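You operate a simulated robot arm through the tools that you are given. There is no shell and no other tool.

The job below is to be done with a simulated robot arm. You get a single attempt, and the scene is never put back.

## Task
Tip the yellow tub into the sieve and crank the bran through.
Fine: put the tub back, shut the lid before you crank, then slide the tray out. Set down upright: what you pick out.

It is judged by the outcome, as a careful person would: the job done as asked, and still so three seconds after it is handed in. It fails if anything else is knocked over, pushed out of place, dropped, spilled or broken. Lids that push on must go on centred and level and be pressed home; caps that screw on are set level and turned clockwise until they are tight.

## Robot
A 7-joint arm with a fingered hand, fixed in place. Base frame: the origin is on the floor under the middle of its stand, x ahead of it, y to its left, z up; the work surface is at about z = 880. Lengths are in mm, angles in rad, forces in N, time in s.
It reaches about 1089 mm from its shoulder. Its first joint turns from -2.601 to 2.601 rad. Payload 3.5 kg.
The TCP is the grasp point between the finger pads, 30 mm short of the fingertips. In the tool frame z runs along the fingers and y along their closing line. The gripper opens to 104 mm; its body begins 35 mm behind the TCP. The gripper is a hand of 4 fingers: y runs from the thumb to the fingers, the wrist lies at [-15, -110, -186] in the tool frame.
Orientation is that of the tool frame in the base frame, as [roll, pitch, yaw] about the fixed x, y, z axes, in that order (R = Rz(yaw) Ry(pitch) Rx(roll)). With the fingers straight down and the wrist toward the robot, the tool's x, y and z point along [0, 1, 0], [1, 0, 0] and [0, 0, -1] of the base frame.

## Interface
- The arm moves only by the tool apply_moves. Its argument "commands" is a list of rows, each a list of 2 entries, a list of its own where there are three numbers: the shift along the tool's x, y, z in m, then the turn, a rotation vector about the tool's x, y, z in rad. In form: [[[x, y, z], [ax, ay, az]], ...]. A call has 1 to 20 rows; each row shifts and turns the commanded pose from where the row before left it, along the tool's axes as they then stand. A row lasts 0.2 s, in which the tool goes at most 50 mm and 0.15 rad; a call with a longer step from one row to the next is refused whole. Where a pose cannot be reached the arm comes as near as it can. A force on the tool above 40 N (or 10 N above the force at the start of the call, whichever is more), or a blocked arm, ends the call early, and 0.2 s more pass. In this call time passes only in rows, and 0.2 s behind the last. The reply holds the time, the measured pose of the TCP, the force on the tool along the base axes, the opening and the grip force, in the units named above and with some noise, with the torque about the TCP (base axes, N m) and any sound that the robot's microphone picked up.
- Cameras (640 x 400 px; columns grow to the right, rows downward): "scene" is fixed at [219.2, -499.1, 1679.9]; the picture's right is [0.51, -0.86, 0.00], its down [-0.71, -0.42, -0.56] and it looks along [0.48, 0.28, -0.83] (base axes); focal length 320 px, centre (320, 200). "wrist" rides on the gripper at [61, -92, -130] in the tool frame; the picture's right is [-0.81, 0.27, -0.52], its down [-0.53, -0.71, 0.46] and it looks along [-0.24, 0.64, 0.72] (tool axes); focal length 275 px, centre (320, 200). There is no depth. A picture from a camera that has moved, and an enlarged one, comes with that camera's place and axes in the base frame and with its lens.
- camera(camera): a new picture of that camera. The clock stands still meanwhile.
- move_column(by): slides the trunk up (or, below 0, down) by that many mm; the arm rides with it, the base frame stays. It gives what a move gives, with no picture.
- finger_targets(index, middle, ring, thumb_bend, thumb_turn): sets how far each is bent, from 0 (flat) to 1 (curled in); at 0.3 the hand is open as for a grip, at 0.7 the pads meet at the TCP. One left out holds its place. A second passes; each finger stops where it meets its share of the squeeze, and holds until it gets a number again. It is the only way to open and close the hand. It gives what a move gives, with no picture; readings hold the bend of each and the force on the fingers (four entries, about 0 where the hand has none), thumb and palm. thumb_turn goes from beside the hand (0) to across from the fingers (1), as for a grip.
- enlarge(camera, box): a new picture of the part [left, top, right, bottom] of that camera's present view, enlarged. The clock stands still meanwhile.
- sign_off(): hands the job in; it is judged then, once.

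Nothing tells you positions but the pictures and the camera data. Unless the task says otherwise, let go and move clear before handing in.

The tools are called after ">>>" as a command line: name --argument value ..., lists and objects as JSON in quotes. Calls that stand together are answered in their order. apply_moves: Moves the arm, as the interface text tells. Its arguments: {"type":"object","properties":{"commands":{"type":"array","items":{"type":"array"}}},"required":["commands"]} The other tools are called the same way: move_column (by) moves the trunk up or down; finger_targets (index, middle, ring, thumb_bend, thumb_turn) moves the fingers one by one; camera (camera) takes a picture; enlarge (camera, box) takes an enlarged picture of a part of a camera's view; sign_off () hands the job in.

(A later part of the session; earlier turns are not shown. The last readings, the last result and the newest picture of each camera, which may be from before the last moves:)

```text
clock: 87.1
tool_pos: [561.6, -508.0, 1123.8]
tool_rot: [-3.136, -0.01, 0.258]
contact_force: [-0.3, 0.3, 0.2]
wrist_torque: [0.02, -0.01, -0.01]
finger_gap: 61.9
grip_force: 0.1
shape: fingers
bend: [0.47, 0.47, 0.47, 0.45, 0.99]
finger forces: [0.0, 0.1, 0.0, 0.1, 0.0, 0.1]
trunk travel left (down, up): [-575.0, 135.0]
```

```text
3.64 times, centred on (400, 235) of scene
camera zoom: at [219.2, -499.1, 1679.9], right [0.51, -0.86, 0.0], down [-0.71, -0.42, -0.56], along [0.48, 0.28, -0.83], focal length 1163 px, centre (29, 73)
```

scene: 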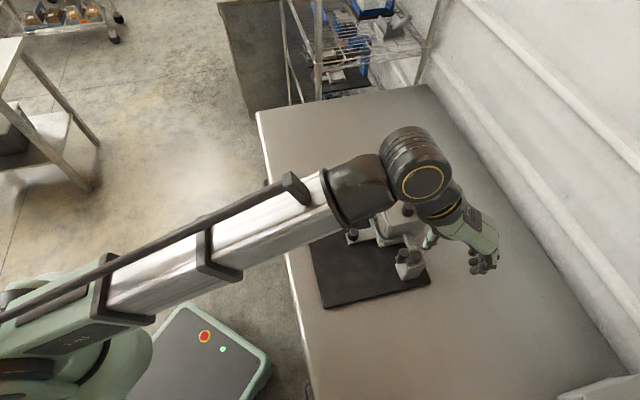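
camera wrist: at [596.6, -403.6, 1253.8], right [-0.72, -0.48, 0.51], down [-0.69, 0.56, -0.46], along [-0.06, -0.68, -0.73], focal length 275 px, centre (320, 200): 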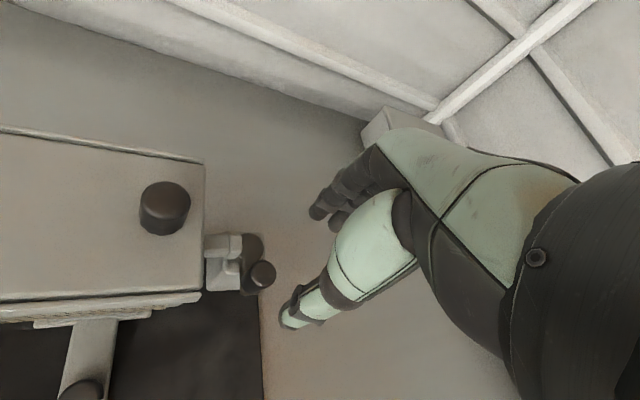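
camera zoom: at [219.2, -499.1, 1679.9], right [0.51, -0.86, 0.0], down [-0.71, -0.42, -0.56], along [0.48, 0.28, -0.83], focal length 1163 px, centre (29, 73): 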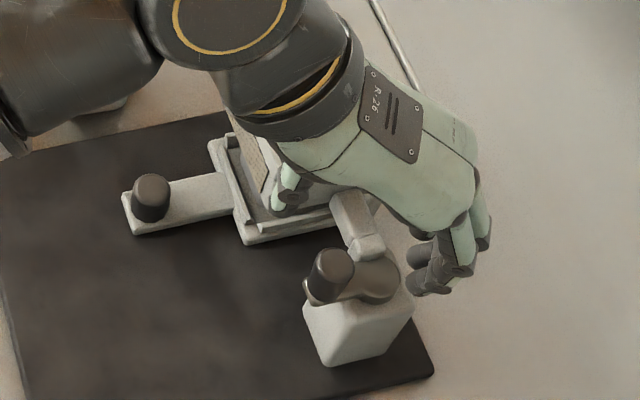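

The knob sits at about (10, -1) in the tool frame, just as planned. I'll descend around it slowly.

>>> apply_moves --commands '[[[0, 0, 0.025], [0, 0, 0]], [[0, 0, 0.025], [0, 0, 0]], [[0, 0, 0.02], [0, 0, 0]], [[0, 0, 0.01], [0, 0, 0]]]'

>>> enlarge --camera "wrist" --box '[180, 140, 420, 380]'

>>> enlarge --camera "scene" --box '[360, 200, 440, 290]'

```text
clock: 88.1
tool_pos: [561.7, -506.1, 1040.1]
tool_rot: [-3.138, -0.01, 0.259]
contact_force: [-0.1, -0.3, -0.5]
wrist_torque: [0.02, -0.02, 0.0]
finger_gap: 61.8
grip_force: 0.1
shape: fingers
bend: [0.47, 0.47, 0.47, 0.45, 0.99]
finger forces: [0.1, 0.1, 0.0, 0.0, 0.1, 0.0]
trunk travel left (down, up): [-575.0, 135.0]
```

```text
1.67 times, centred on (300, 260) of wrist
camera zoom: at [596.9, -403.5, 1172.0], right [-0.72, -0.48, 0.51], down [-0.69, 0.56, -0.46], along [-0.06, -0.68, -0.73], focal length 459 px, centre (353, 100)
```

zoom: 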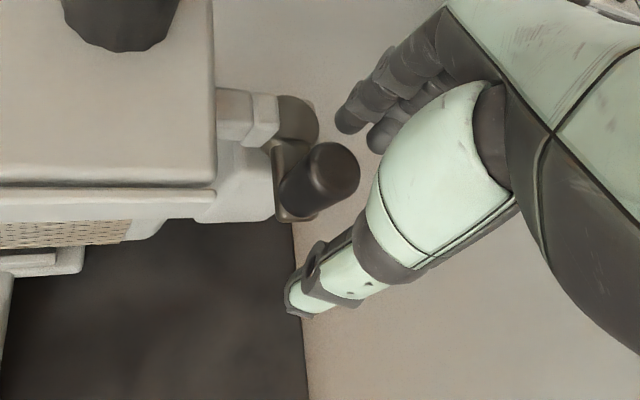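

```text
4.44 times, centred on (400, 245) of scene
camera zoom: at [219.2, -499.1, 1679.9], right [0.51, -0.86, 0.0], down [-0.71, -0.42, -0.56], along [0.48, 0.28, -0.83], focal length 1421 px, centre (-36, 0)
```

zoom: 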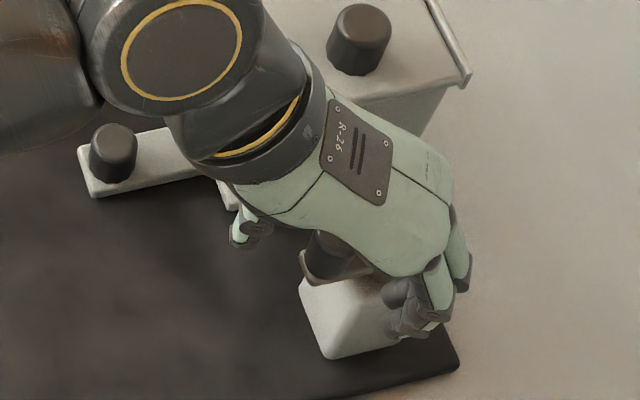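

The knob is centred for the pinch. I'll lower 5 mm more for better overlap and close in steps, with the ring finger kept open.

>>> apply_moves --commands '[[[0, 0, 0.005], [0, 0, 0]]]'

>>> finger_targets --index 0.58 --middle 0.56 --ring 0.4 --thumb_bend 0.56

>>> enlarge --camera "wrist" --box '[180, 140, 420, 380]'

>>> enlarge --camera "scene" --box '[360, 200, 440, 290]'

```text
clock: 88.5
tool_pos: [562.1, -508.1, 1036.9]
tool_rot: [-3.136, -0.011, 0.257]
contact_force: [0.0, 0.3, 0.0]
wrist_torque: [0.0, -0.05, 0.0]
finger_gap: 61.7
grip_force: 0.0
shape: fingers
bend: [0.47, 0.47, 0.47, 0.45, 0.99]
finger forces: [0.0, 0.0, 0.0, 0.0, 0.1, 0.0]
trunk travel left (down, up): [-575.0, 135.0]
```

```text
clock: 89.5
tool_pos: [562.1, -508.5, 1037.0]
tool_rot: [-3.136, -0.011, 0.26]
contact_force: [0.0, -0.7, -0.3]
wrist_torque: [0.0, 0.01, 0.05]
finger_gap: 35.7
grip_force: 0.0
shape: fingers
bend: [0.57, 0.56, 0.4, 0.56, 1.0]
finger forces: [0.0, 0.0, 0.1, 0.1, 0.0, 0.1]
trunk travel left (down, up): [-575.0, 135.0]
```

```text
1.67 times, centred on (300, 260) of wrist
camera zoom: at [596.8, -403.6, 1167.5], right [-0.72, -0.48, 0.51], down [-0.69, 0.56, -0.46], along [-0.06, -0.68, -0.73], focal length 459 px, centre (353, 100)
```

zoom: 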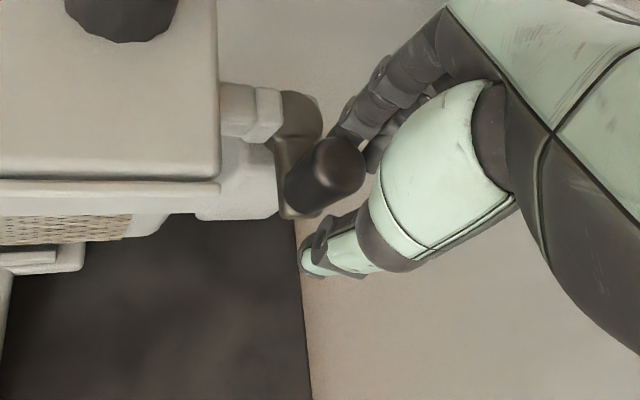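

```text
4.44 times, centred on (400, 245) of scene
camera zoom: at [219.2, -499.1, 1679.9], right [0.51, -0.86, 0.0], down [-0.71, -0.42, -0.56], along [0.48, 0.28, -0.83], focal length 1421 px, centre (-36, 0)
```

zoom: 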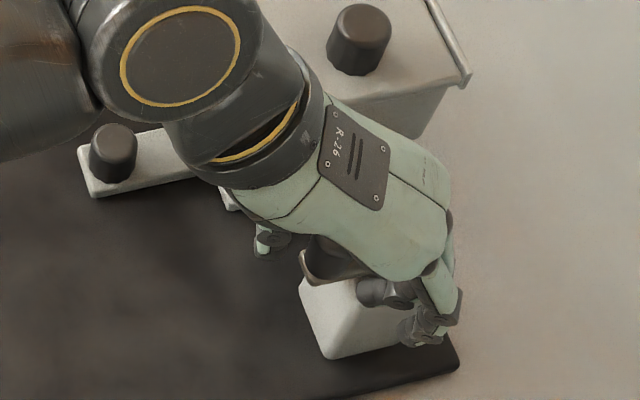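

>>> finger_targets --index 0.64 --middle 0.64 --thumb_bend 0.62

>>> enlarge --camera "wrist" --box '[180, 140, 420, 380]'

```text
clock: 90.5
tool_pos: [563.6, -507.0, 1037.0]
tool_rot: [-3.136, -0.009, 0.257]
contact_force: [0.4, -2.3, -0.6]
wrist_torque: [0.0, 0.0, -0.04]
finger_gap: 21.0
grip_force: 0.4
shape: fingers
bend: [0.62, 0.64, 0.4, 0.62, 1.0]
finger forces: [1.2, 0.0, 0.1, 0.1, 0.0, 0.1]
trunk travel left (down, up): [-575.0, 135.0]
```

```text
1.67 times, centred on (300, 260) of wrist
camera zoom: at [596.8, -403.7, 1167.4], right [-0.72, -0.48, 0.51], down [-0.69, 0.56, -0.46], along [-0.06, -0.68, -0.73], focal length 459 px, centre (353, 100)
```

zoom: 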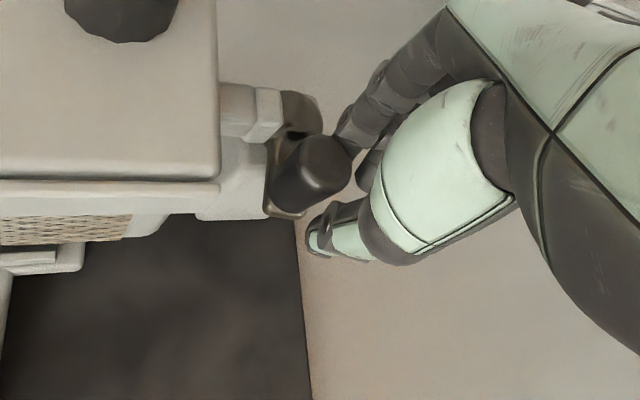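

The crank turns very easily, and a light touch already moved it a few degrees. I'll open slightly, re-centre so the knob sits properly caged between thumb, index and middle, and close again.

>>> finger_targets --index 0.52 --middle 0.52 --thumb_bend 0.52

>>> apply_moves --commands '[[[0.006, -0.0017, 0], [0, 0, 0]], [[0.0055, -0.0016, 0], [0, 0, 0]]]'

>>> enlarge --camera "wrist" --box '[180, 140, 420, 380]'

```text
clock: 91.5
tool_pos: [561.4, -507.4, 1037.9]
tool_rot: [-3.138, -0.011, 0.26]
contact_force: [-0.4, -0.3, -0.5]
wrist_torque: [0.0, -0.02, 0.02]
finger_gap: 46.1
grip_force: 0.1
shape: fingers
bend: [0.52, 0.52, 0.4, 0.52, 1.0]
finger forces: [0.0, 0.0, 0.0, 0.1, 0.0, 0.1]
trunk travel left (down, up): [-575.0, 135.0]
```

```text
clock: 92.1
tool_pos: [571.8, -501.1, 1038.3]
tool_rot: [-3.136, -0.01, 0.257]
contact_force: [0.2, -0.6, 0.0]
wrist_torque: [0.04, -0.02, -0.01]
finger_gap: 46.1
grip_force: 0.0
shape: fingers
bend: [0.52, 0.52, 0.4, 0.52, 1.0]
finger forces: [0.0, 0.0, 0.0, 0.0, 0.0, 0.0]
trunk travel left (down, up): [-575.0, 135.0]
```

```text
1.67 times, centred on (300, 260) of wrist
camera zoom: at [607.5, -398.1, 1168.4], right [-0.72, -0.48, 0.51], down [-0.69, 0.56, -0.46], along [-0.07, -0.68, -0.73], focal length 459 px, centre (353, 100)
```

zoom: 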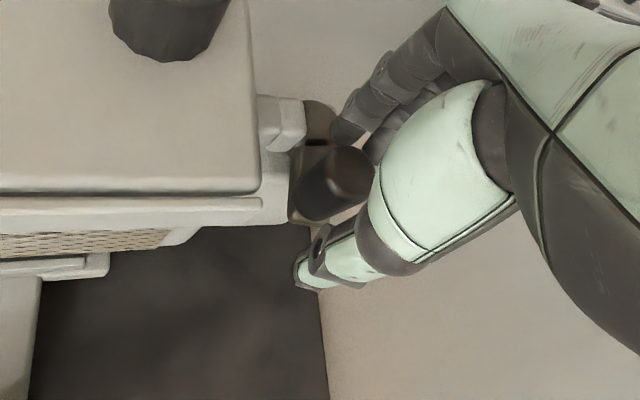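

The knob is now at (6, 1) in the tool frame. I'll close the cage.

>>> finger_targets --index 0.66 --middle 0.66 --thumb_bend 0.66

>>> enlarge --camera "wrist" --box '[180, 140, 420, 380]'

```text
clock: 93.1
tool_pos: [573.7, -501.8, 1037.2]
tool_rot: [-3.136, -0.01, 0.258]
contact_force: [2.5, -5.0, 0.1]
wrist_torque: [-0.11, -0.05, -0.02]
finger_gap: 20.5
grip_force: 3.7
shape: fingers
bend: [0.6, 0.65, 0.4, 0.65, 1.0]
finger forces: [5.0, 1.0, 0.1, 0.0, 1.0, 0.0]
trunk travel left (down, up): [-575.0, 135.0]
```

```text
1.67 times, centred on (300, 260) of wrist
camera zoom: at [607.8, -398.5, 1168.2], right [-0.72, -0.48, 0.51], down [-0.69, 0.56, -0.46], along [-0.06, -0.68, -0.73], focal length 459 px, centre (353, 100)
```

zoom: 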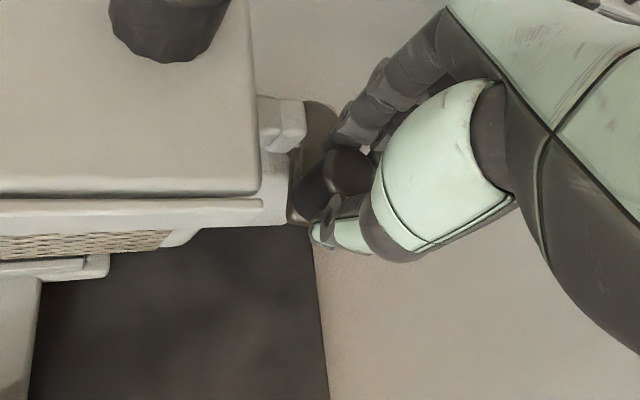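

The knob is caged with light forces. I'll turn the crank clockwise, starting with a short arc to check forces and clearance.

>>> apply_moves --commands '[[[0.0035, 0.0003, 0], [0, 0, 0]], [[0.0033, -0.0002, 0], [0, 0, 0]], [[0.0032, 0.0001, 0], [0, 0, 0]], [[0.0033, 0.0004, 0], [0, 0, 0]], [[0.0031, 0.0006, 0], [0, 0, 0]], [[0.003, 0.001, 0], [0, 0, 0]]]'

>>> enlarge --camera "wrist" --box '[180, 140, 420, 380]'

>>> enlarge --camera "scene" --box '[360, 200, 440, 290]'

```text
clock: 94.5
tool_pos: [593.4, -498.1, 1038.4]
tool_rot: [-3.137, -0.007, 0.258]
contact_force: [-1.5, 0.1, 0.2]
wrist_torque: [-0.01, 0.07, 0.0]
finger_gap: 20.2
grip_force: 2.8
shape: fingers
bend: [0.62, 0.65, 0.4, 0.63, 1.0]
finger forces: [2.5, 0.6, 0.0, 0.0, 2.8, 0.0]
trunk travel left (down, up): [-575.0, 135.0]
```

```text
1.67 times, centred on (300, 260) of wrist
camera zoom: at [627.2, -395.0, 1169.2], right [-0.72, -0.48, 0.51], down [-0.69, 0.56, -0.46], along [-0.07, -0.68, -0.73], focal length 459 px, centre (353, 100)
```

zoom: 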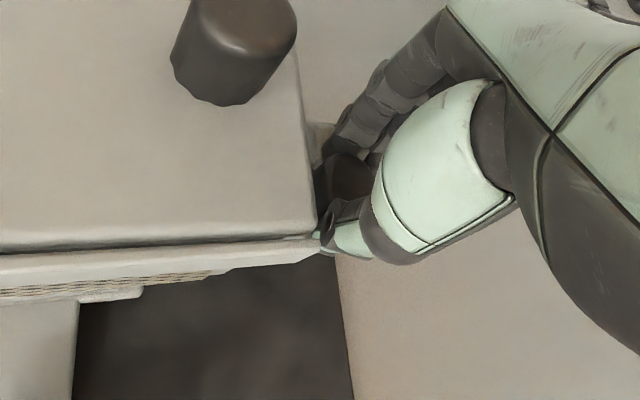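

```text
4.44 times, centred on (400, 245) of scene
camera zoom: at [219.2, -499.1, 1679.9], right [0.51, -0.86, 0.0], down [-0.71, -0.42, -0.56], along [0.48, 0.28, -0.83], focal length 1421 px, centre (-36, 0)
```

zoom: 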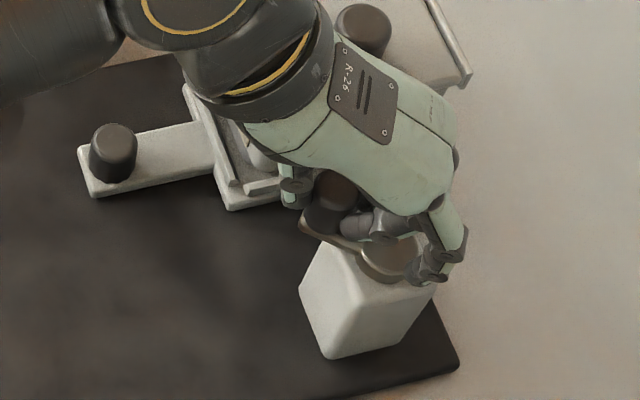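

The crank follows smoothly at about 2-3 N. I'll continue past the sieve wall in short arcs.

>>> apply_moves --commands '[[[0.0022, 0.0017, 0], [0, 0, 0]], [[0.0029, 0.0015, 0], [0, 0, 0]], [[0.0027, 0.0017, 0], [0, 0, 0]], [[0.0026, 0.002, 0], [0, 0, 0]]]'

>>> enlarge --camera "wrist" --box '[180, 140, 420, 380]'

```text
clock: 95.5
tool_pos: [603.5, -503.2, 1038.2]
tool_rot: [-3.138, -0.009, 0.257]
contact_force: [-0.3, 1.7, -0.2]
wrist_torque: [0.04, 0.0, -0.02]
finger_gap: 20.0
grip_force: 2.4
shape: fingers
bend: [0.63, 0.66, 0.4, 0.62, 1.0]
finger forces: [1.8, 0.0, 0.0, 0.1, 3.7, 0.1]
trunk travel left (down, up): [-575.0, 135.0]
```

```text
1.67 times, centred on (300, 260) of wrist
camera zoom: at [639.4, -398.3, 1169.3], right [-0.72, -0.48, 0.51], down [-0.69, 0.56, -0.46], along [-0.06, -0.68, -0.73], focal length 459 px, centre (353, 100)
```

zoom: 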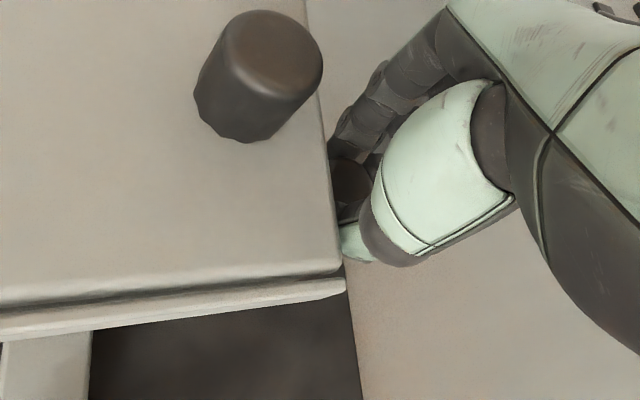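

>>> apply_moves --commands '[[[0.0024, 0.0022, 0], [0, 0, 0]], [[0.0022, 0.0024, 0], [0, 0, 0]], [[0.002, 0.0026, 0], [0, 0, 0]], [[0.0018, 0.0027, 0], [0, 0, 0]], [[0.0015, 0.0029, 0], [0, 0, 0]], [[0.0013, 0.003, 0], [0, 0, 0]]]'

>>> enlarge --camera "wrist" --box '[180, 140, 420, 380]'

>>> enlarge --camera "scene" --box '[360, 200, 440, 290]'

```text
clock: 96.9
tool_pos: [618.7, -515.7, 1037.9]
tool_rot: [-3.136, -0.009, 0.258]
contact_force: [1.6, 3.1, 0.7]
wrist_torque: [0.09, -0.03, -0.01]
finger_gap: 20.0
grip_force: 2.6
shape: fingers
bend: [0.64, 0.66, 0.4, 0.62, 1.0]
finger forces: [2.0, 0.1, 0.0, 0.0, 3.3, 0.1]
trunk travel left (down, up): [-575.0, 135.0]
```

```text
1.67 times, centred on (300, 260) of wrist
camera zoom: at [654.1, -411.3, 1169.2], right [-0.72, -0.48, 0.51], down [-0.69, 0.56, -0.46], along [-0.06, -0.68, -0.73], focal length 459 px, centre (353, 100)
```

zoom: 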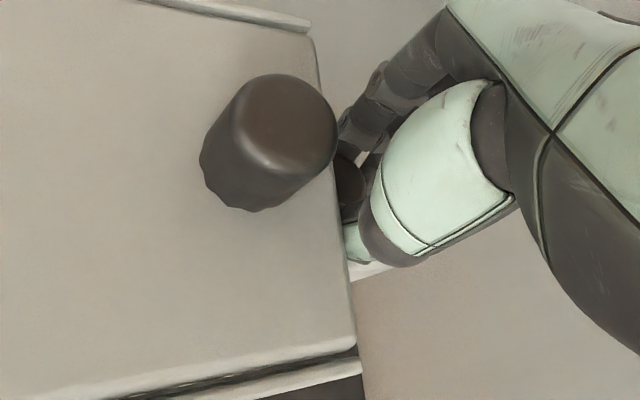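

```text
4.44 times, centred on (400, 245) of scene
camera zoom: at [219.2, -499.1, 1679.9], right [0.51, -0.86, 0.0], down [-0.71, -0.42, -0.56], along [0.48, 0.28, -0.83], focal length 1421 px, centre (-36, 0)
```

zoom: 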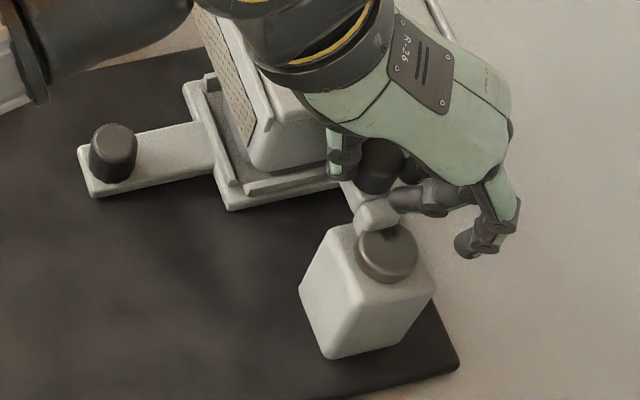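

The crank cleared the tightest part near the sieve wall. I'll continue around the far side.

>>> apply_moves --commands '[[[0.0017, 0.0062, 0], [0, 0, 0]], [[0.0006, 0.0064, 0], [0, 0, 0]], [[-0.0005, 0.0064, 0], [0, 0, 0]], [[-0.0017, 0.0062, 0], [0, 0, 0]], [[-0.0027, 0.0059, 0], [0, 0, 0]], [[-0.0037, 0.0053, 0], [0, 0, 0]]]'

>>> enlarge --camera "wrist" --box '[180, 140, 420, 380]'

>>> enlarge --camera "scene" --box '[360, 200, 440, 290]'

```text
clock: 98.3
tool_pos: [623.4, -551.9, 1039.2]
tool_rot: [-3.136, -0.012, 0.257]
contact_force: [2.0, 1.2, 1.7]
wrist_torque: [-0.02, -0.07, -0.03]
finger_gap: 19.7
grip_force: 3.2
shape: fingers
bend: [0.63, 0.66, 0.4, 0.63, 1.0]
finger forces: [2.9, 0.0, 0.1, 0.1, 2.3, 0.1]
trunk travel left (down, up): [-575.0, 135.0]
```

```text
1.67 times, centred on (300, 260) of wrist
camera zoom: at [657.3, -448.8, 1169.2], right [-0.72, -0.48, 0.51], down [-0.69, 0.56, -0.46], along [-0.06, -0.68, -0.73], focal length 459 px, centre (353, 100)
```

zoom: 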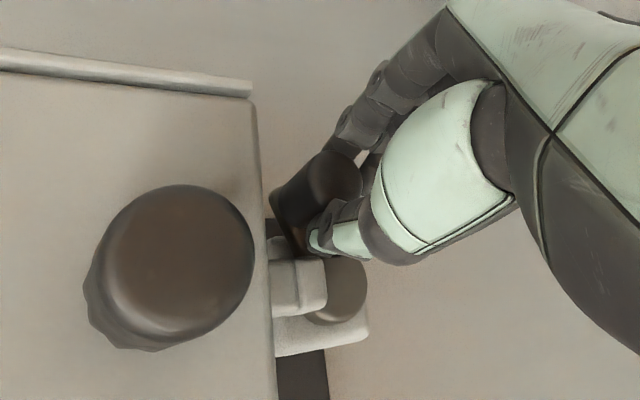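

```text
4.44 times, centred on (400, 245) of scene
camera zoom: at [219.2, -499.1, 1679.9], right [0.51, -0.86, 0.0], down [-0.71, -0.42, -0.56], along [0.48, 0.28, -0.83], focal length 1421 px, centre (-36, 0)
```

zoom: 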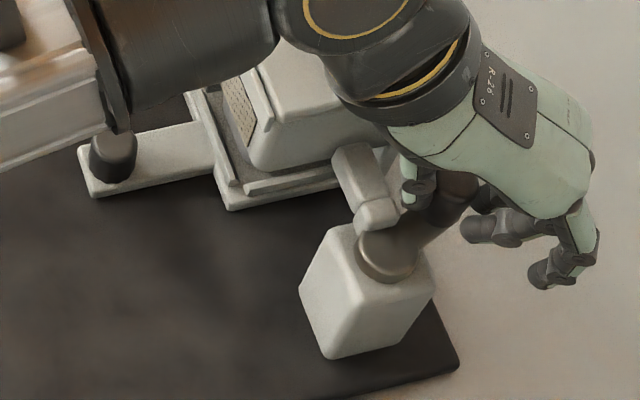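

>>> apply_moves --commands '[[[-0.0045, 0.0046, 0], [0, 0, 0]], [[-0.0053, 0.0037, 0], [0, 0, 0]], [[-0.0058, 0.0028, 0], [0, 0, 0]], [[-0.0062, 0.0017, 0], [0, 0, 0]], [[-0.0064, 0.0006, 0], [0, 0, 0]]]'

>>> enlarge --camera "wrist" --box '[180, 140, 420, 380]'

>>> enlarge --camera "scene" --box '[360, 200, 440, 290]'

```text
clock: 99.5
tool_pos: [598.8, -571.7, 1037.8]
tool_rot: [-3.137, -0.01, 0.259]
contact_force: [0.9, -0.4, 2.1]
wrist_torque: [-0.03, -0.04, 0.01]
finger_gap: 19.4
grip_force: 2.5
shape: fingers
bend: [0.63, 0.66, 0.4, 0.63, 1.0]
finger forces: [3.3, 0.0, 0.1, 0.0, 2.3, 0.1]
trunk travel left (down, up): [-575.0, 135.0]
```

```text
1.67 times, centred on (300, 260) of wrist
camera zoom: at [633.9, -468.3, 1168.7], right [-0.72, -0.48, 0.51], down [-0.69, 0.56, -0.46], along [-0.06, -0.68, -0.73], focal length 459 px, centre (353, 100)
```

zoom: 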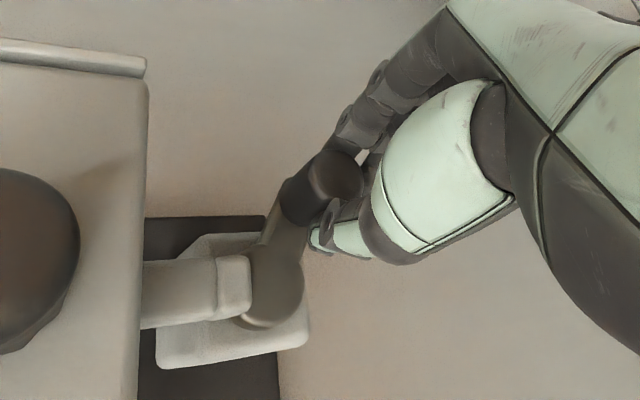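

```text
4.44 times, centred on (400, 245) of scene
camera zoom: at [219.2, -499.1, 1679.9], right [0.51, -0.86, 0.0], down [-0.71, -0.42, -0.56], along [0.48, 0.28, -0.83], focal length 1421 px, centre (-36, 0)
```

zoom: 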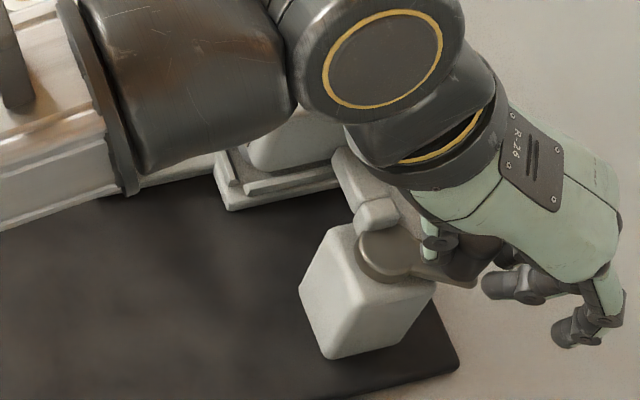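

>>> apply_moves --commands '[[[-0.0064, -0.0005, 0], [0, 0, 0]], [[-0.0062, -0.0017, 0], [0, 0, 0]], [[-0.0059, -0.0027, 0], [0, 0, 0]], [[-0.0053, -0.0037, 0], [0, 0, 0]], [[-0.0046, -0.0045, 0], [0, 0, 0]], [[-0.0037, -0.0053, 0], [0, 0, 0]]]'

>>> enlarge --camera "wrist" --box '[180, 140, 420, 380]'

```text
clock: 100.9
tool_pos: [562.8, -563.4, 1038.2]
tool_rot: [-3.137, -0.009, 0.257]
contact_force: [1.3, 0.1, 0.1]
wrist_torque: [0.01, 0.01, 0.01]
finger_gap: 19.3
grip_force: 2.7
shape: fingers
bend: [0.63, 0.66, 0.4, 0.63, 1.0]
finger forces: [2.8, 0.0, 0.0, 0.0, 2.4, 0.1]
trunk travel left (down, up): [-575.0, 135.0]
```

```text
1.67 times, centred on (300, 260) of wrist
camera zoom: at [598.3, -458.5, 1169.2], right [-0.72, -0.48, 0.51], down [-0.69, 0.56, -0.46], along [-0.06, -0.68, -0.73], focal length 459 px, centre (353, 100)
```

zoom: 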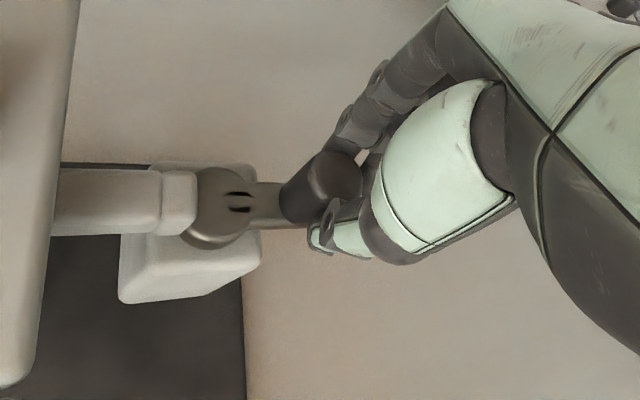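

The crank is smooth and three-quarters of a turn is done. I'll finish the first revolution.

>>> apply_moves --commands '[[[-0.0027, -0.0058, 0], [0, 0, 0]], [[-0.0017, -0.0062, 0], [0, 0, 0]], [[-0.0006, -0.0064, 0], [0, 0, 0]], [[0.0005, -0.0064, 0], [0, 0, 0]], [[0.0017, -0.0062, 0], [0, 0, 0]], [[0.0027, -0.0059, 0], [0, 0, 0]], [[0.0037, -0.0053, 0], [0, 0, 0]], [[0.0045, -0.0046, 0], [0, 0, 0]], [[0.0053, -0.0037, 0], [0, 0, 0]]]'

>>> enlarge --camera "wrist" --box '[120, 140, 420, 400]'

>>> enlarge --camera "scene" --box '[340, 180, 440, 290]'

```text
clock: 102.9
tool_pos: [563.1, -511.0, 1039.8]
tool_rot: [-3.136, -0.009, 0.26]
contact_force: [0.4, -0.9, 0.0]
wrist_torque: [-0.03, -0.03, 0.01]
finger_gap: 19.1
grip_force: 2.4
shape: fingers
bend: [0.62, 0.66, 0.4, 0.64, 1.0]
finger forces: [3.2, 0.0, 0.0, 0.0, 1.5, 0.0]
trunk travel left (down, up): [-575.0, 135.0]
```

```text
1.54 times, centred on (270, 270) of wrist
camera zoom: at [598.4, -407.1, 1169.9], right [-0.72, -0.48, 0.51], down [-0.69, 0.56, -0.46], along [-0.06, -0.68, -0.73], focal length 424 px, centre (397, 92)
```

zoom: 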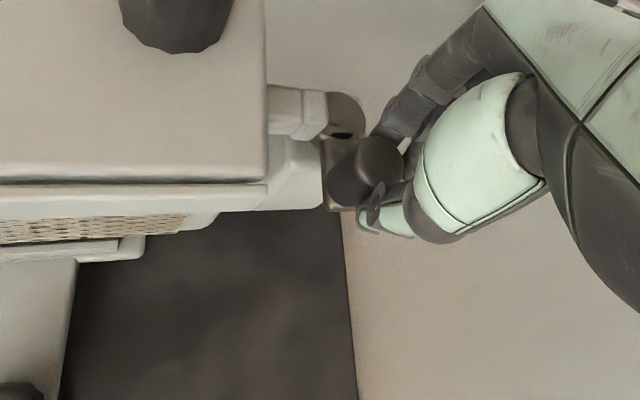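

```text
3.64 times, centred on (390, 235) of scene
camera zoom: at [219.2, -499.1, 1679.9], right [0.51, -0.86, 0.0], down [-0.71, -0.42, -0.56], along [0.48, 0.28, -0.83], focal length 1163 px, centre (66, 73)
```

zoom: 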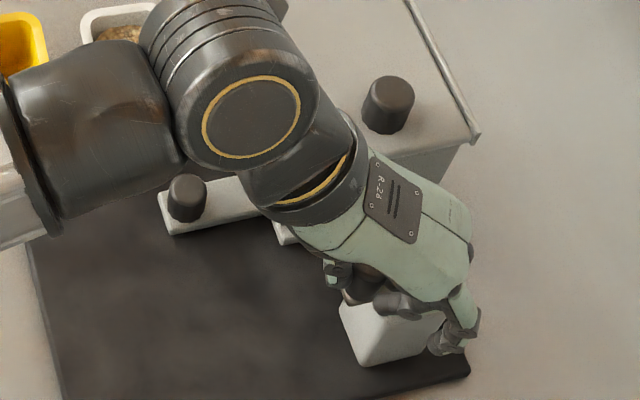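

One full clockwise revolution is done with only light forces. I'll keep turning, half a revolution per call, verifying the position each time.

>>> apply_moves --commands '[[[0.0058, -0.0027, 0], [0, 0, 0]], [[0.0062, -0.0017, 0], [0, 0, 0]], [[0.0064, -0.0006, 0], [0, 0, 0]], [[0.0064, 0.0005, 0], [0, 0, 0]], [[0.0062, 0.0017, 0], [0, 0, 0]], [[0.0059, 0.0027, 0], [0, 0, 0]], [[0.0053, 0.0037, 0], [0, 0, 0]], [[0.0046, 0.0045, 0], [0, 0, 0]], [[0.0037, 0.0053, 0], [0, 0, 0]], [[0.0027, 0.0058, 0], [0, 0, 0]], [[0.0017, 0.0062, 0], [0, 0, 0]], [[0.0006, 0.0064, 0], [0, 0, 0]], [[-0.0005, 0.0064, 0], [0, 0, 0]], [[-0.0017, 0.0062, 0], [0, 0, 0]], [[-0.0027, 0.0059, 0], [0, 0, 0]], [[-0.0037, 0.0053, 0], [0, 0, 0]], [[-0.0045, 0.0046, 0], [0, 0, 0]], [[-0.0053, 0.0037, 0], [0, 0, 0]]]'

>>> enlarge --camera "wrist" --box '[120, 140, 420, 400]'

```text
clock: 106.7
tool_pos: [615.4, -561.8, 1038.5]
tool_rot: [-3.138, -0.007, 0.257]
contact_force: [-0.3, 0.0, 0.8]
wrist_torque: [-0.02, 0.0, 0.03]
finger_gap: 18.6
grip_force: 2.0
shape: fingers
bend: [0.63, 0.66, 0.4, 0.63, 1.0]
finger forces: [2.2, 0.1, 0.0, 0.0, 1.9, 0.0]
trunk travel left (down, up): [-575.0, 135.0]
```

```text
1.54 times, centred on (270, 270) of wrist
camera zoom: at [649.4, -459.1, 1169.1], right [-0.72, -0.48, 0.51], down [-0.69, 0.56, -0.46], along [-0.06, -0.68, -0.73], focal length 424 px, centre (397, 92)
```

zoom: 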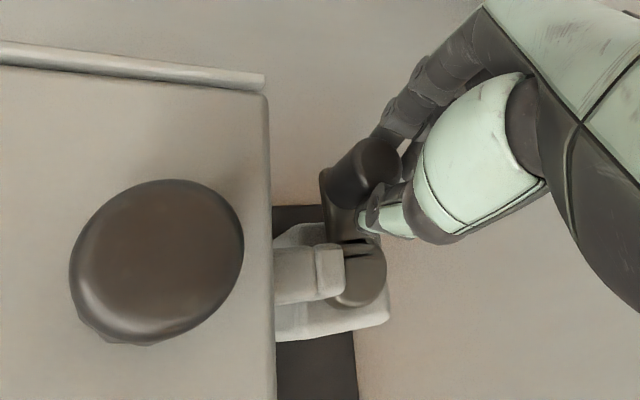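

>>> apply_moves --commands '[[[-0.0058, 0.0027, 0], [0, 0, 0]], [[-0.0062, 0.0017, 0], [0, 0, 0]], [[-0.0064, 0.0006, 0], [0, 0, 0]], [[-0.0064, -0.0005, 0], [0, 0, 0]], [[-0.0062, -0.0017, 0], [0, 0, 0]], [[-0.0059, -0.0027, 0], [0, 0, 0]], [[-0.0053, -0.0037, 0], [0, 0, 0]], [[-0.0046, -0.0045, 0], [0, 0, 0]], [[-0.0037, -0.0053, 0], [0, 0, 0]], [[-0.0027, -0.0058, 0], [0, 0, 0]], [[-0.0017, -0.0062, 0], [0, 0, 0]], [[-0.0006, -0.0064, 0], [0, 0, 0]], [[0.0005, -0.0064, 0], [0, 0, 0]], [[0.0017, -0.0062, 0], [0, 0, 0]], [[0.0027, -0.0059, 0], [0, 0, 0]], [[0.0037, -0.0053, 0], [0, 0, 0]], [[0.0045, -0.0046, 0], [0, 0, 0]], [[0.0053, -0.0037, 0], [0, 0, 0]]]'

>>> enlarge --camera "wrist" --box '[120, 140, 420, 400]'

>>> enlarge --camera "scene" --box '[340, 180, 440, 290]'

```text
clock: 110.5
tool_pos: [563.9, -509.2, 1038.2]
tool_rot: [-3.136, -0.011, 0.26]
contact_force: [-0.8, -0.4, -0.6]
wrist_torque: [-0.02, 0.04, 0.01]
finger_gap: 11.4
grip_force: 0.1
shape: fingers
bend: [0.66, 0.66, 0.4, 0.66, 1.0]
finger forces: [0.0, 0.0, 0.0, 0.1, 0.0, 0.1]
trunk travel left (down, up): [-575.0, 135.0]
```

```text
1.54 times, centred on (270, 270) of wrist
camera zoom: at [597.8, -406.0, 1169.2], right [-0.72, -0.48, 0.51], down [-0.69, 0.56, -0.46], along [-0.06, -0.68, -0.73], focal length 424 px, centre (397, 92)
```

zoom: 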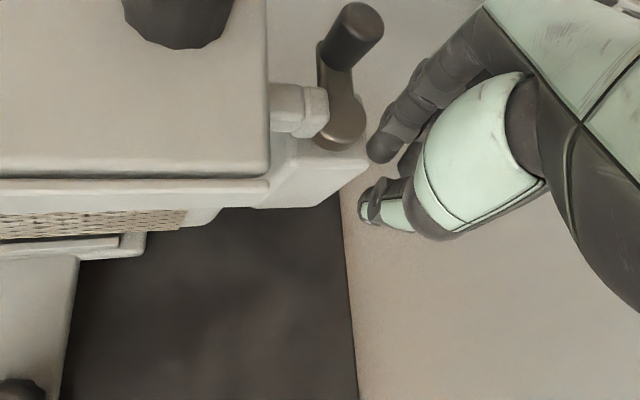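

```text
3.64 times, centred on (390, 235) of scene
camera zoom: at [219.2, -499.1, 1679.9], right [0.51, -0.86, 0.0], down [-0.71, -0.42, -0.56], along [0.48, 0.28, -0.83], focal length 1163 px, centre (66, 73)
```

zoom: 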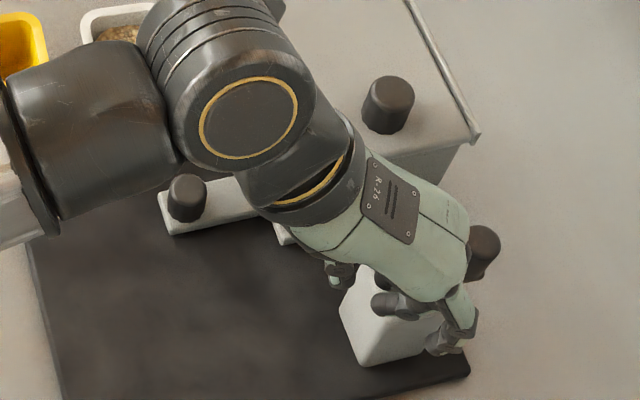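

The knob slipped out of the cage early in that half turn, so the crank has done about one and a half turns. I'll back away and use this moment to see how the bran and cup look.

>>> apply_moves --commands '[[[-0.0193, -0.0331, 0], [0, 0, 0]], [[-0.0193, -0.0331, 0], [0, 0, 0]], [[-0.0193, -0.0331, 0], [0, 0, 0]]]'

>>> camera --camera "wrist"

>>> enlarge --camera "wrist" --box '[0, 40, 260, 280]'

```text
clock: 111.3
tool_pos: [483.7, -428.3, 1038.7]
tool_rot: [-3.135, -0.01, 0.258]
contact_force: [0.0, -0.2, 0.4]
wrist_torque: [-0.01, -0.01, -0.01]
finger_gap: 11.3
grip_force: 0.2
shape: fingers
bend: [0.66, 0.66, 0.4, 0.66, 1.0]
finger forces: [0.1, 0.0, 0.1, 0.0, 0.0, 0.1]
trunk travel left (down, up): [-575.0, 135.0]
```

```text
taken
camera wrist: at [518.3, -324.7, 1169.5], right [-0.72, -0.48, 0.51], down [-0.69, 0.56, -0.46], along [-0.07, -0.68, -0.73], focal length 275 px, centre (320, 200)
```

wrist: 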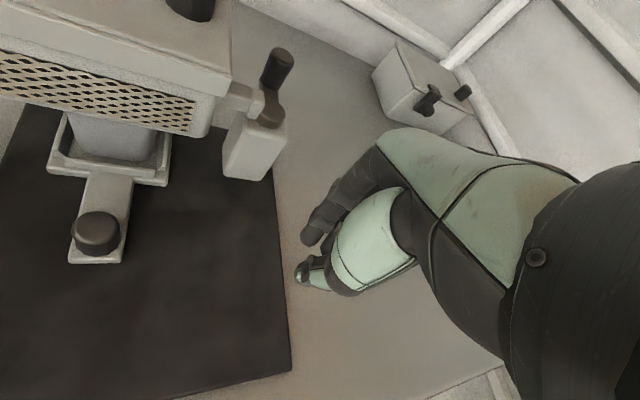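

```text
1.67 times, centred on (130, 160) of wrist
camera zoom: at [518.3, -324.7, 1169.5], right [-0.72, -0.48, 0.51], down [-0.69, 0.56, -0.46], along [-0.07, -0.68, -0.73], focal length 459 px, centre (637, 267)
```

zoom: 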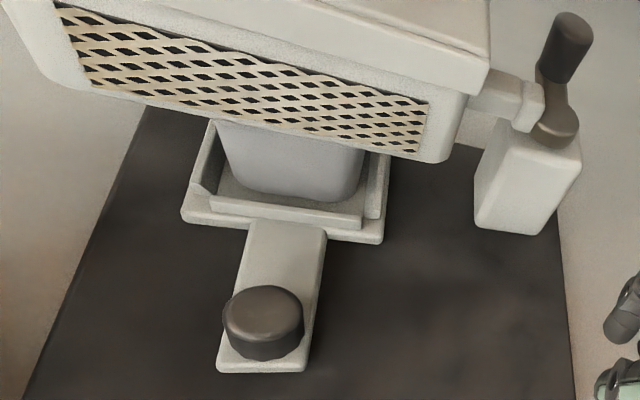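

>>> enlarge --camera "wrist" --box '[0, 40, 210, 140]'

>>> enlarge --camera "wrist" --box '[40, 90, 190, 200]'

```text
3.05 times, centred on (105, 90) of wrist
camera zoom: at [518.3, -324.7, 1169.5], right [-0.72, -0.48, 0.51], down [-0.69, 0.56, -0.46], along [-0.07, -0.68, -0.73], focal length 839 px, centre (975, 535)
```

zoom: 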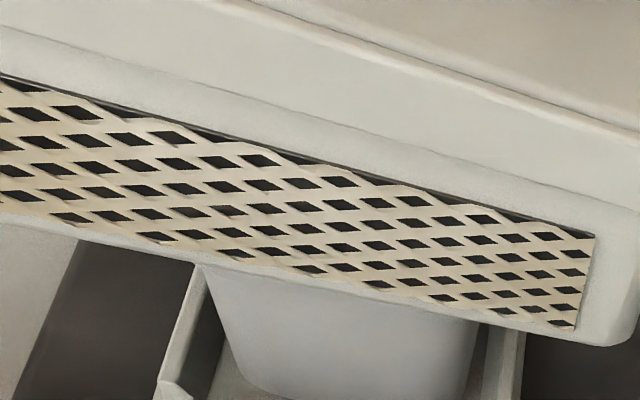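

```text
3.64 times, centred on (115, 145) of wrist
camera zoom: at [518.3, -324.7, 1169.5], right [-0.72, -0.48, 0.51], down [-0.69, 0.56, -0.46], along [-0.07, -0.68, -0.73], focal length 1001 px, centre (1066, 400)
```

zoom: 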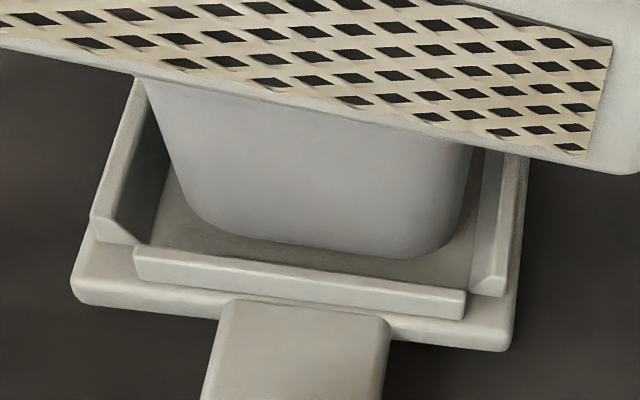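

I can't see into the cup yet, so I'll do several more turns to be sure. The crank knob's top is a bit lower than I thought, about z=1025, which is why it slipped out. I'll re-grip it lower and better centred.

>>> finger_targets --index 0.5 --middle 0.5 --ring 0.4 --thumb_bend 0.5

>>> apply_moves --commands '[[[0, 0, -0.035], [0, 0, 0]], [[0, 0, -0.035], [0, 0, 0]], [[0.01946, 0.03252, 0], [0, 0, 0]], [[0.01946, 0.03252, 0], [0, 0, 0]], [[0.01946, 0.03252, 0], [0, 0, 0]], [[0.01946, 0.03252, 0], [0, 0, 0]], [[0.01946, 0.03252, 0], [0, 0, 0]], [[0, 0, 0], [0, 0, 0]]]'

>>> enlarge --camera "wrist" --box '[120, 140, 420, 400]'

```text
clock: 112.3
tool_pos: [484.5, -428.8, 1039.1]
tool_rot: [-3.137, -0.01, 0.258]
contact_force: [0.0, 1.2, -0.9]
wrist_torque: [0.03, 0.0, 0.0]
finger_gap: 51.3
grip_force: 0.0
shape: fingers
bend: [0.5, 0.5, 0.4, 0.5, 1.0]
finger forces: [0.0, 0.0, 0.0, 0.0, 0.0, 0.0]
trunk travel left (down, up): [-575.0, 135.0]
```

```text
clock: 114.1
tool_pos: [617.7, -560.2, 1108.3]
tool_rot: [-3.137, -0.01, 0.258]
contact_force: [-0.3, -0.2, -0.2]
wrist_torque: [-0.02, -0.02, -0.04]
finger_gap: 51.4
grip_force: 0.1
shape: fingers
bend: [0.5, 0.5, 0.4, 0.5, 1.0]
finger forces: [0.0, 0.1, 0.0, 0.0, 0.0, 0.0]
trunk travel left (down, up): [-575.0, 135.0]
```

```text
1.54 times, centred on (270, 270) of wrist
camera zoom: at [653.0, -457.3, 1238.7], right [-0.72, -0.48, 0.51], down [-0.69, 0.56, -0.46], along [-0.06, -0.68, -0.73], focal length 424 px, centre (397, 92)
```

zoom: 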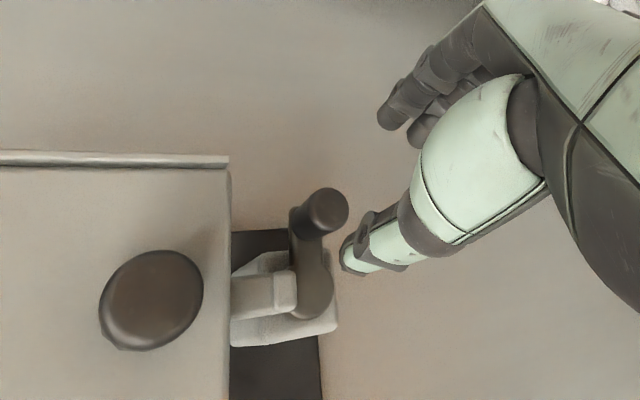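

The knob is right below, at (3, 0) in the tool frame. I'll descend and close more firmly.

>>> apply_moves --commands '[[[-0.002, 0, 0.02], [0, 0, 0]], [[0, 0, 0.02], [0, 0, 0]], [[0, 0, 0.02], [0, 0, 0]], [[0, 0, 0.018], [0, 0, 0]]]'

>>> finger_targets --index 0.68 --middle 0.66 --thumb_bend 0.68

>>> enlarge --camera "wrist" --box '[120, 140, 420, 400]'

```text
clock: 115.1
tool_pos: [615.4, -564.0, 1031.3]
tool_rot: [-3.135, -0.009, 0.259]
contact_force: [-0.1, -1.1, 0.2]
wrist_torque: [0.04, -0.02, 0.02]
finger_gap: 51.8
grip_force: 0.0
shape: fingers
bend: [0.5, 0.5, 0.4, 0.5, 1.0]
finger forces: [0.1, 0.0, 0.1, 0.1, 0.0, 0.0]
trunk travel left (down, up): [-575.0, 135.0]
```

```text
clock: 116.1
tool_pos: [616.4, -563.5, 1030.7]
tool_rot: [-3.135, -0.01, 0.259]
contact_force: [0.2, 0.2, 0.8]
wrist_torque: [0.0, 0.01, -0.01]
finger_gap: 19.1
grip_force: 3.6
shape: fingers
bend: [0.63, 0.66, 0.4, 0.64, 1.0]
finger forces: [3.4, 0.0, 0.0, 0.1, 3.8, 0.0]
trunk travel left (down, up): [-575.0, 135.0]
```

```text
1.54 times, centred on (270, 270) of wrist
camera zoom: at [650.3, -460.1, 1161.6], right [-0.72, -0.48, 0.51], down [-0.69, 0.56, -0.46], along [-0.06, -0.68, -0.73], focal length 424 px, centre (397, 92)
```

zoom: 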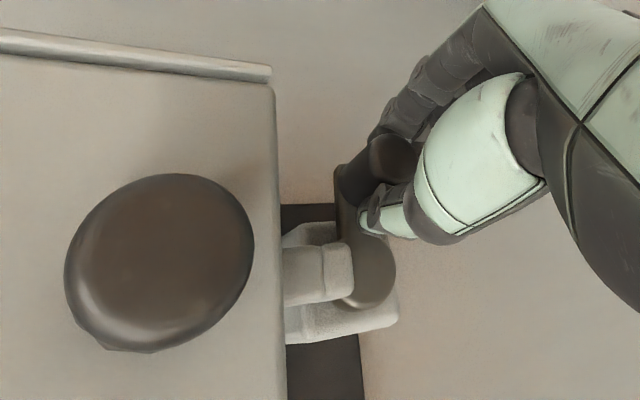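

The grip is between index and thumb only, which is weak sideways. I'll re-centre so the middle finger and thumb pinch the knob squarely, with the index as a side guard.

>>> finger_targets --index 0.52 --middle 0.54 --thumb_bend 0.54

>>> apply_moves --commands '[[[0.006, -0.002, 0], [0, 0, 0]]]'

>>> finger_targets --index 0.56 --middle 0.76 --thumb_bend 0.76

>>> enlarge --camera "wrist" --box '[120, 140, 420, 400]'

```text
clock: 117.1
tool_pos: [616.2, -563.8, 1030.2]
tool_rot: [-3.136, -0.01, 0.258]
contact_force: [0.5, -0.5, 0.5]
wrist_torque: [0.03, 0.0, 0.02]
finger_gap: 43.6
grip_force: 0.0
shape: fingers
bend: [0.52, 0.54, 0.4, 0.54, 1.0]
finger forces: [0.0, 0.0, 0.0, 0.0, 0.1, 0.0]
trunk travel left (down, up): [-575.0, 135.0]
```

```text
clock: 117.5
tool_pos: [622.0, -560.6, 1031.2]
tool_rot: [-3.137, -0.009, 0.257]
contact_force: [0.4, -0.3, -0.2]
wrist_torque: [-0.01, 0.03, 0.01]
finger_gap: 43.8
grip_force: 0.1
shape: fingers
bend: [0.52, 0.54, 0.4, 0.54, 1.0]
finger forces: [0.0, 0.0, 0.0, 0.0, 0.1, 0.0]
trunk travel left (down, up): [-575.0, 135.0]
```

```text
clock: 118.5
tool_pos: [621.2, -559.6, 1031.1]
tool_rot: [-3.135, -0.011, 0.259]
contact_force: [-4.3, 4.5, -0.6]
wrist_torque: [0.14, 0.05, -0.02]
finger_gap: 25.7
grip_force: 10.9
shape: fingers
bend: [0.56, 0.65, 0.4, 0.66, 1.0]
finger forces: [0.0, 9.2, 0.1, 0.0, 12.8, 0.0]
trunk travel left (down, up): [-575.0, 135.0]
```

```text
1.54 times, centred on (270, 270) of wrist
camera zoom: at [655.8, -456.1, 1161.1], right [-0.72, -0.48, 0.51], down [-0.69, 0.56, -0.46], along [-0.07, -0.68, -0.73], focal length 424 px, centre (397, 92)
```

zoom: 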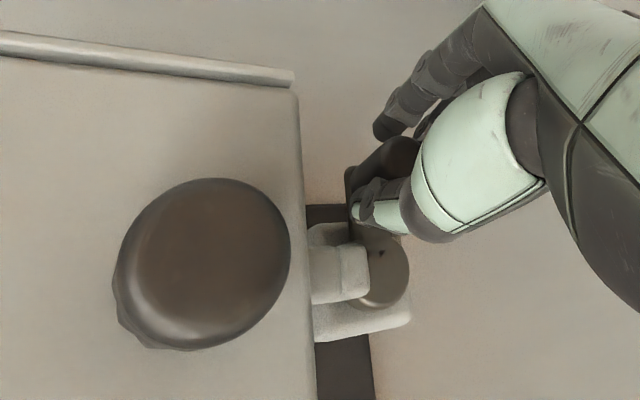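

The pinch is firm now, about 10 N on each side. I'll continue clockwise for the next half turn.

>>> apply_moves --commands '[[[-0.0063, 0.0019, 0], [0, 0, 0]], [[-0.00605, 0.0022, 0], [0, 0, 0]], [[-0.00635, 0.0011, 0], [0, 0, 0]], [[-0.00645, 0, 0], [0, 0, 0]], [[-0.00635, -0.0011, 0], [0, 0, 0]], [[-0.0061, -0.0022, 0], [0, 0, 0]], [[-0.0056, -0.0032, 0], [0, 0, 0]], [[-0.00495, -0.0041, 0], [0, 0, 0]], [[-0.0042, -0.0049, 0], [0, 0, 0]], [[-0.0032, -0.0056, 0], [0, 0, 0]], [[-0.0022, -0.00605, 0], [0, 0, 0]], [[-0.0011, -0.00635, 0], [0, 0, 0]], [[0, -0.00645, 0], [0, 0, 0]], [[0.0011, -0.00635, 0], [0, 0, 0]], [[0.0022, -0.0061, 0], [0, 0, 0]], [[0.0032, -0.0056, 0], [0, 0, 0]], [[0.0041, -0.00495, 0], [0, 0, 0]], [[0.0049, -0.0042, 0], [0, 0, 0]], [[0.0056, -0.0032, 0], [0, 0, 0]]]'

>>> enlarge --camera "wrist" --box '[120, 140, 420, 400]'

```text
clock: 122.5
tool_pos: [568.9, -504.0, 1030.5]
tool_rot: [-3.136, -0.01, 0.258]
contact_force: [-1.4, -0.4, 0.4]
wrist_torque: [0.0, -0.01, -0.02]
finger_gap: 9.6
grip_force: 0.3
shape: fingers
bend: [0.56, 0.74, 0.4, 0.75, 1.0]
finger forces: [0.1, 0.0, 0.0, 0.1, 0.1, 0.0]
trunk travel left (down, up): [-575.0, 135.0]
```

```text
1.54 times, centred on (270, 270) of wrist
camera zoom: at [602.9, -401.5, 1161.2], right [-0.72, -0.48, 0.51], down [-0.69, 0.56, -0.46], along [-0.06, -0.68, -0.73], focal length 424 px, centre (397, 92)
```

zoom: 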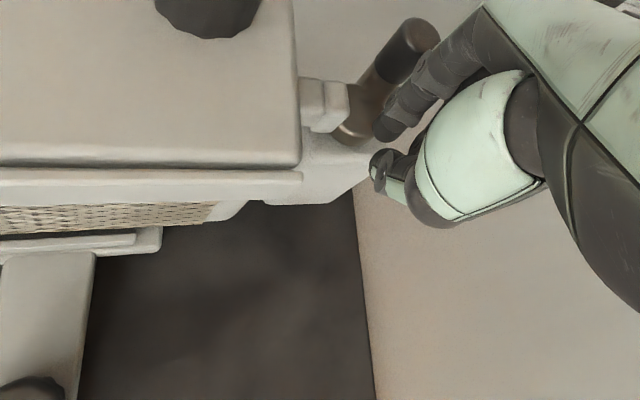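

It slipped out again on the push toward -l, where only friction held it. I'll re-grip with index and ring closed past both sides of the knob, a full cage, opening the index only near the sieve wall.

>>> finger_targets --index 0.48 --middle 0.48 --ring 0.48 --thumb_bend 0.48

>>> apply_moves --commands '[[[0, 0, -0.035], [0, 0, 0]], [[0, 0, -0.035], [0, 0, 0]], [[0.0064, 0.0249, 0], [0, 0, 0]], [[0.0064, 0.0249, 0], [0, 0, 0]], [[0.0064, 0.0249, 0], [0, 0, 0]], [[0, 0, 0], [0, 0, 0]]]'

>>> enlarge --camera "wrist" --box '[120, 140, 420, 400]'

```text
clock: 123.5
tool_pos: [568.5, -505.2, 1030.5]
tool_rot: [-3.139, -0.011, 0.259]
contact_force: [0.1, 0.5, 0.0]
wrist_torque: [0.03, -0.03, -0.01]
finger_gap: 56.5
grip_force: 0.0
shape: fingers
bend: [0.48, 0.48, 0.48, 0.48, 1.0]
finger forces: [0.1, 0.0, 0.0, 0.0, 0.1, 0.0]
trunk travel left (down, up): [-575.0, 135.0]
```

```text
clock: 124.9
tool_pos: [602.7, -573.3, 1100.5]
tool_rot: [-3.135, -0.011, 0.257]
contact_force: [-0.3, 0.4, -0.4]
wrist_torque: [0.01, 0.01, 0.01]
finger_gap: 56.4
grip_force: 0.2
shape: fingers
bend: [0.48, 0.48, 0.48, 0.48, 1.0]
finger forces: [0.1, 0.0, 0.1, 0.0, 0.0, 0.0]
trunk travel left (down, up): [-575.0, 135.0]
```

```text
1.54 times, centred on (270, 270) of wrist
camera zoom: at [638.1, -470.7, 1230.5], right [-0.72, -0.48, 0.51], down [-0.69, 0.56, -0.46], along [-0.06, -0.68, -0.73], focal length 424 px, centre (397, 92)
```

zoom: 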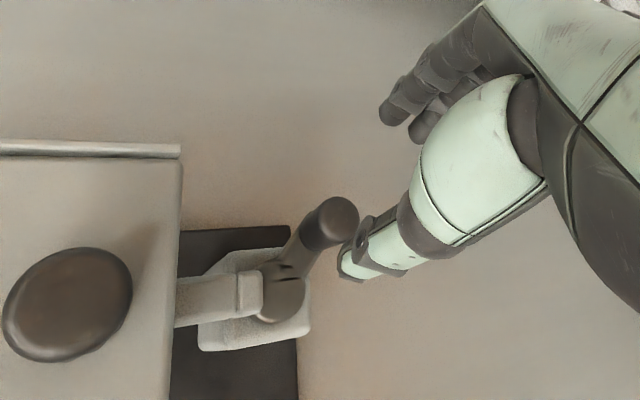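

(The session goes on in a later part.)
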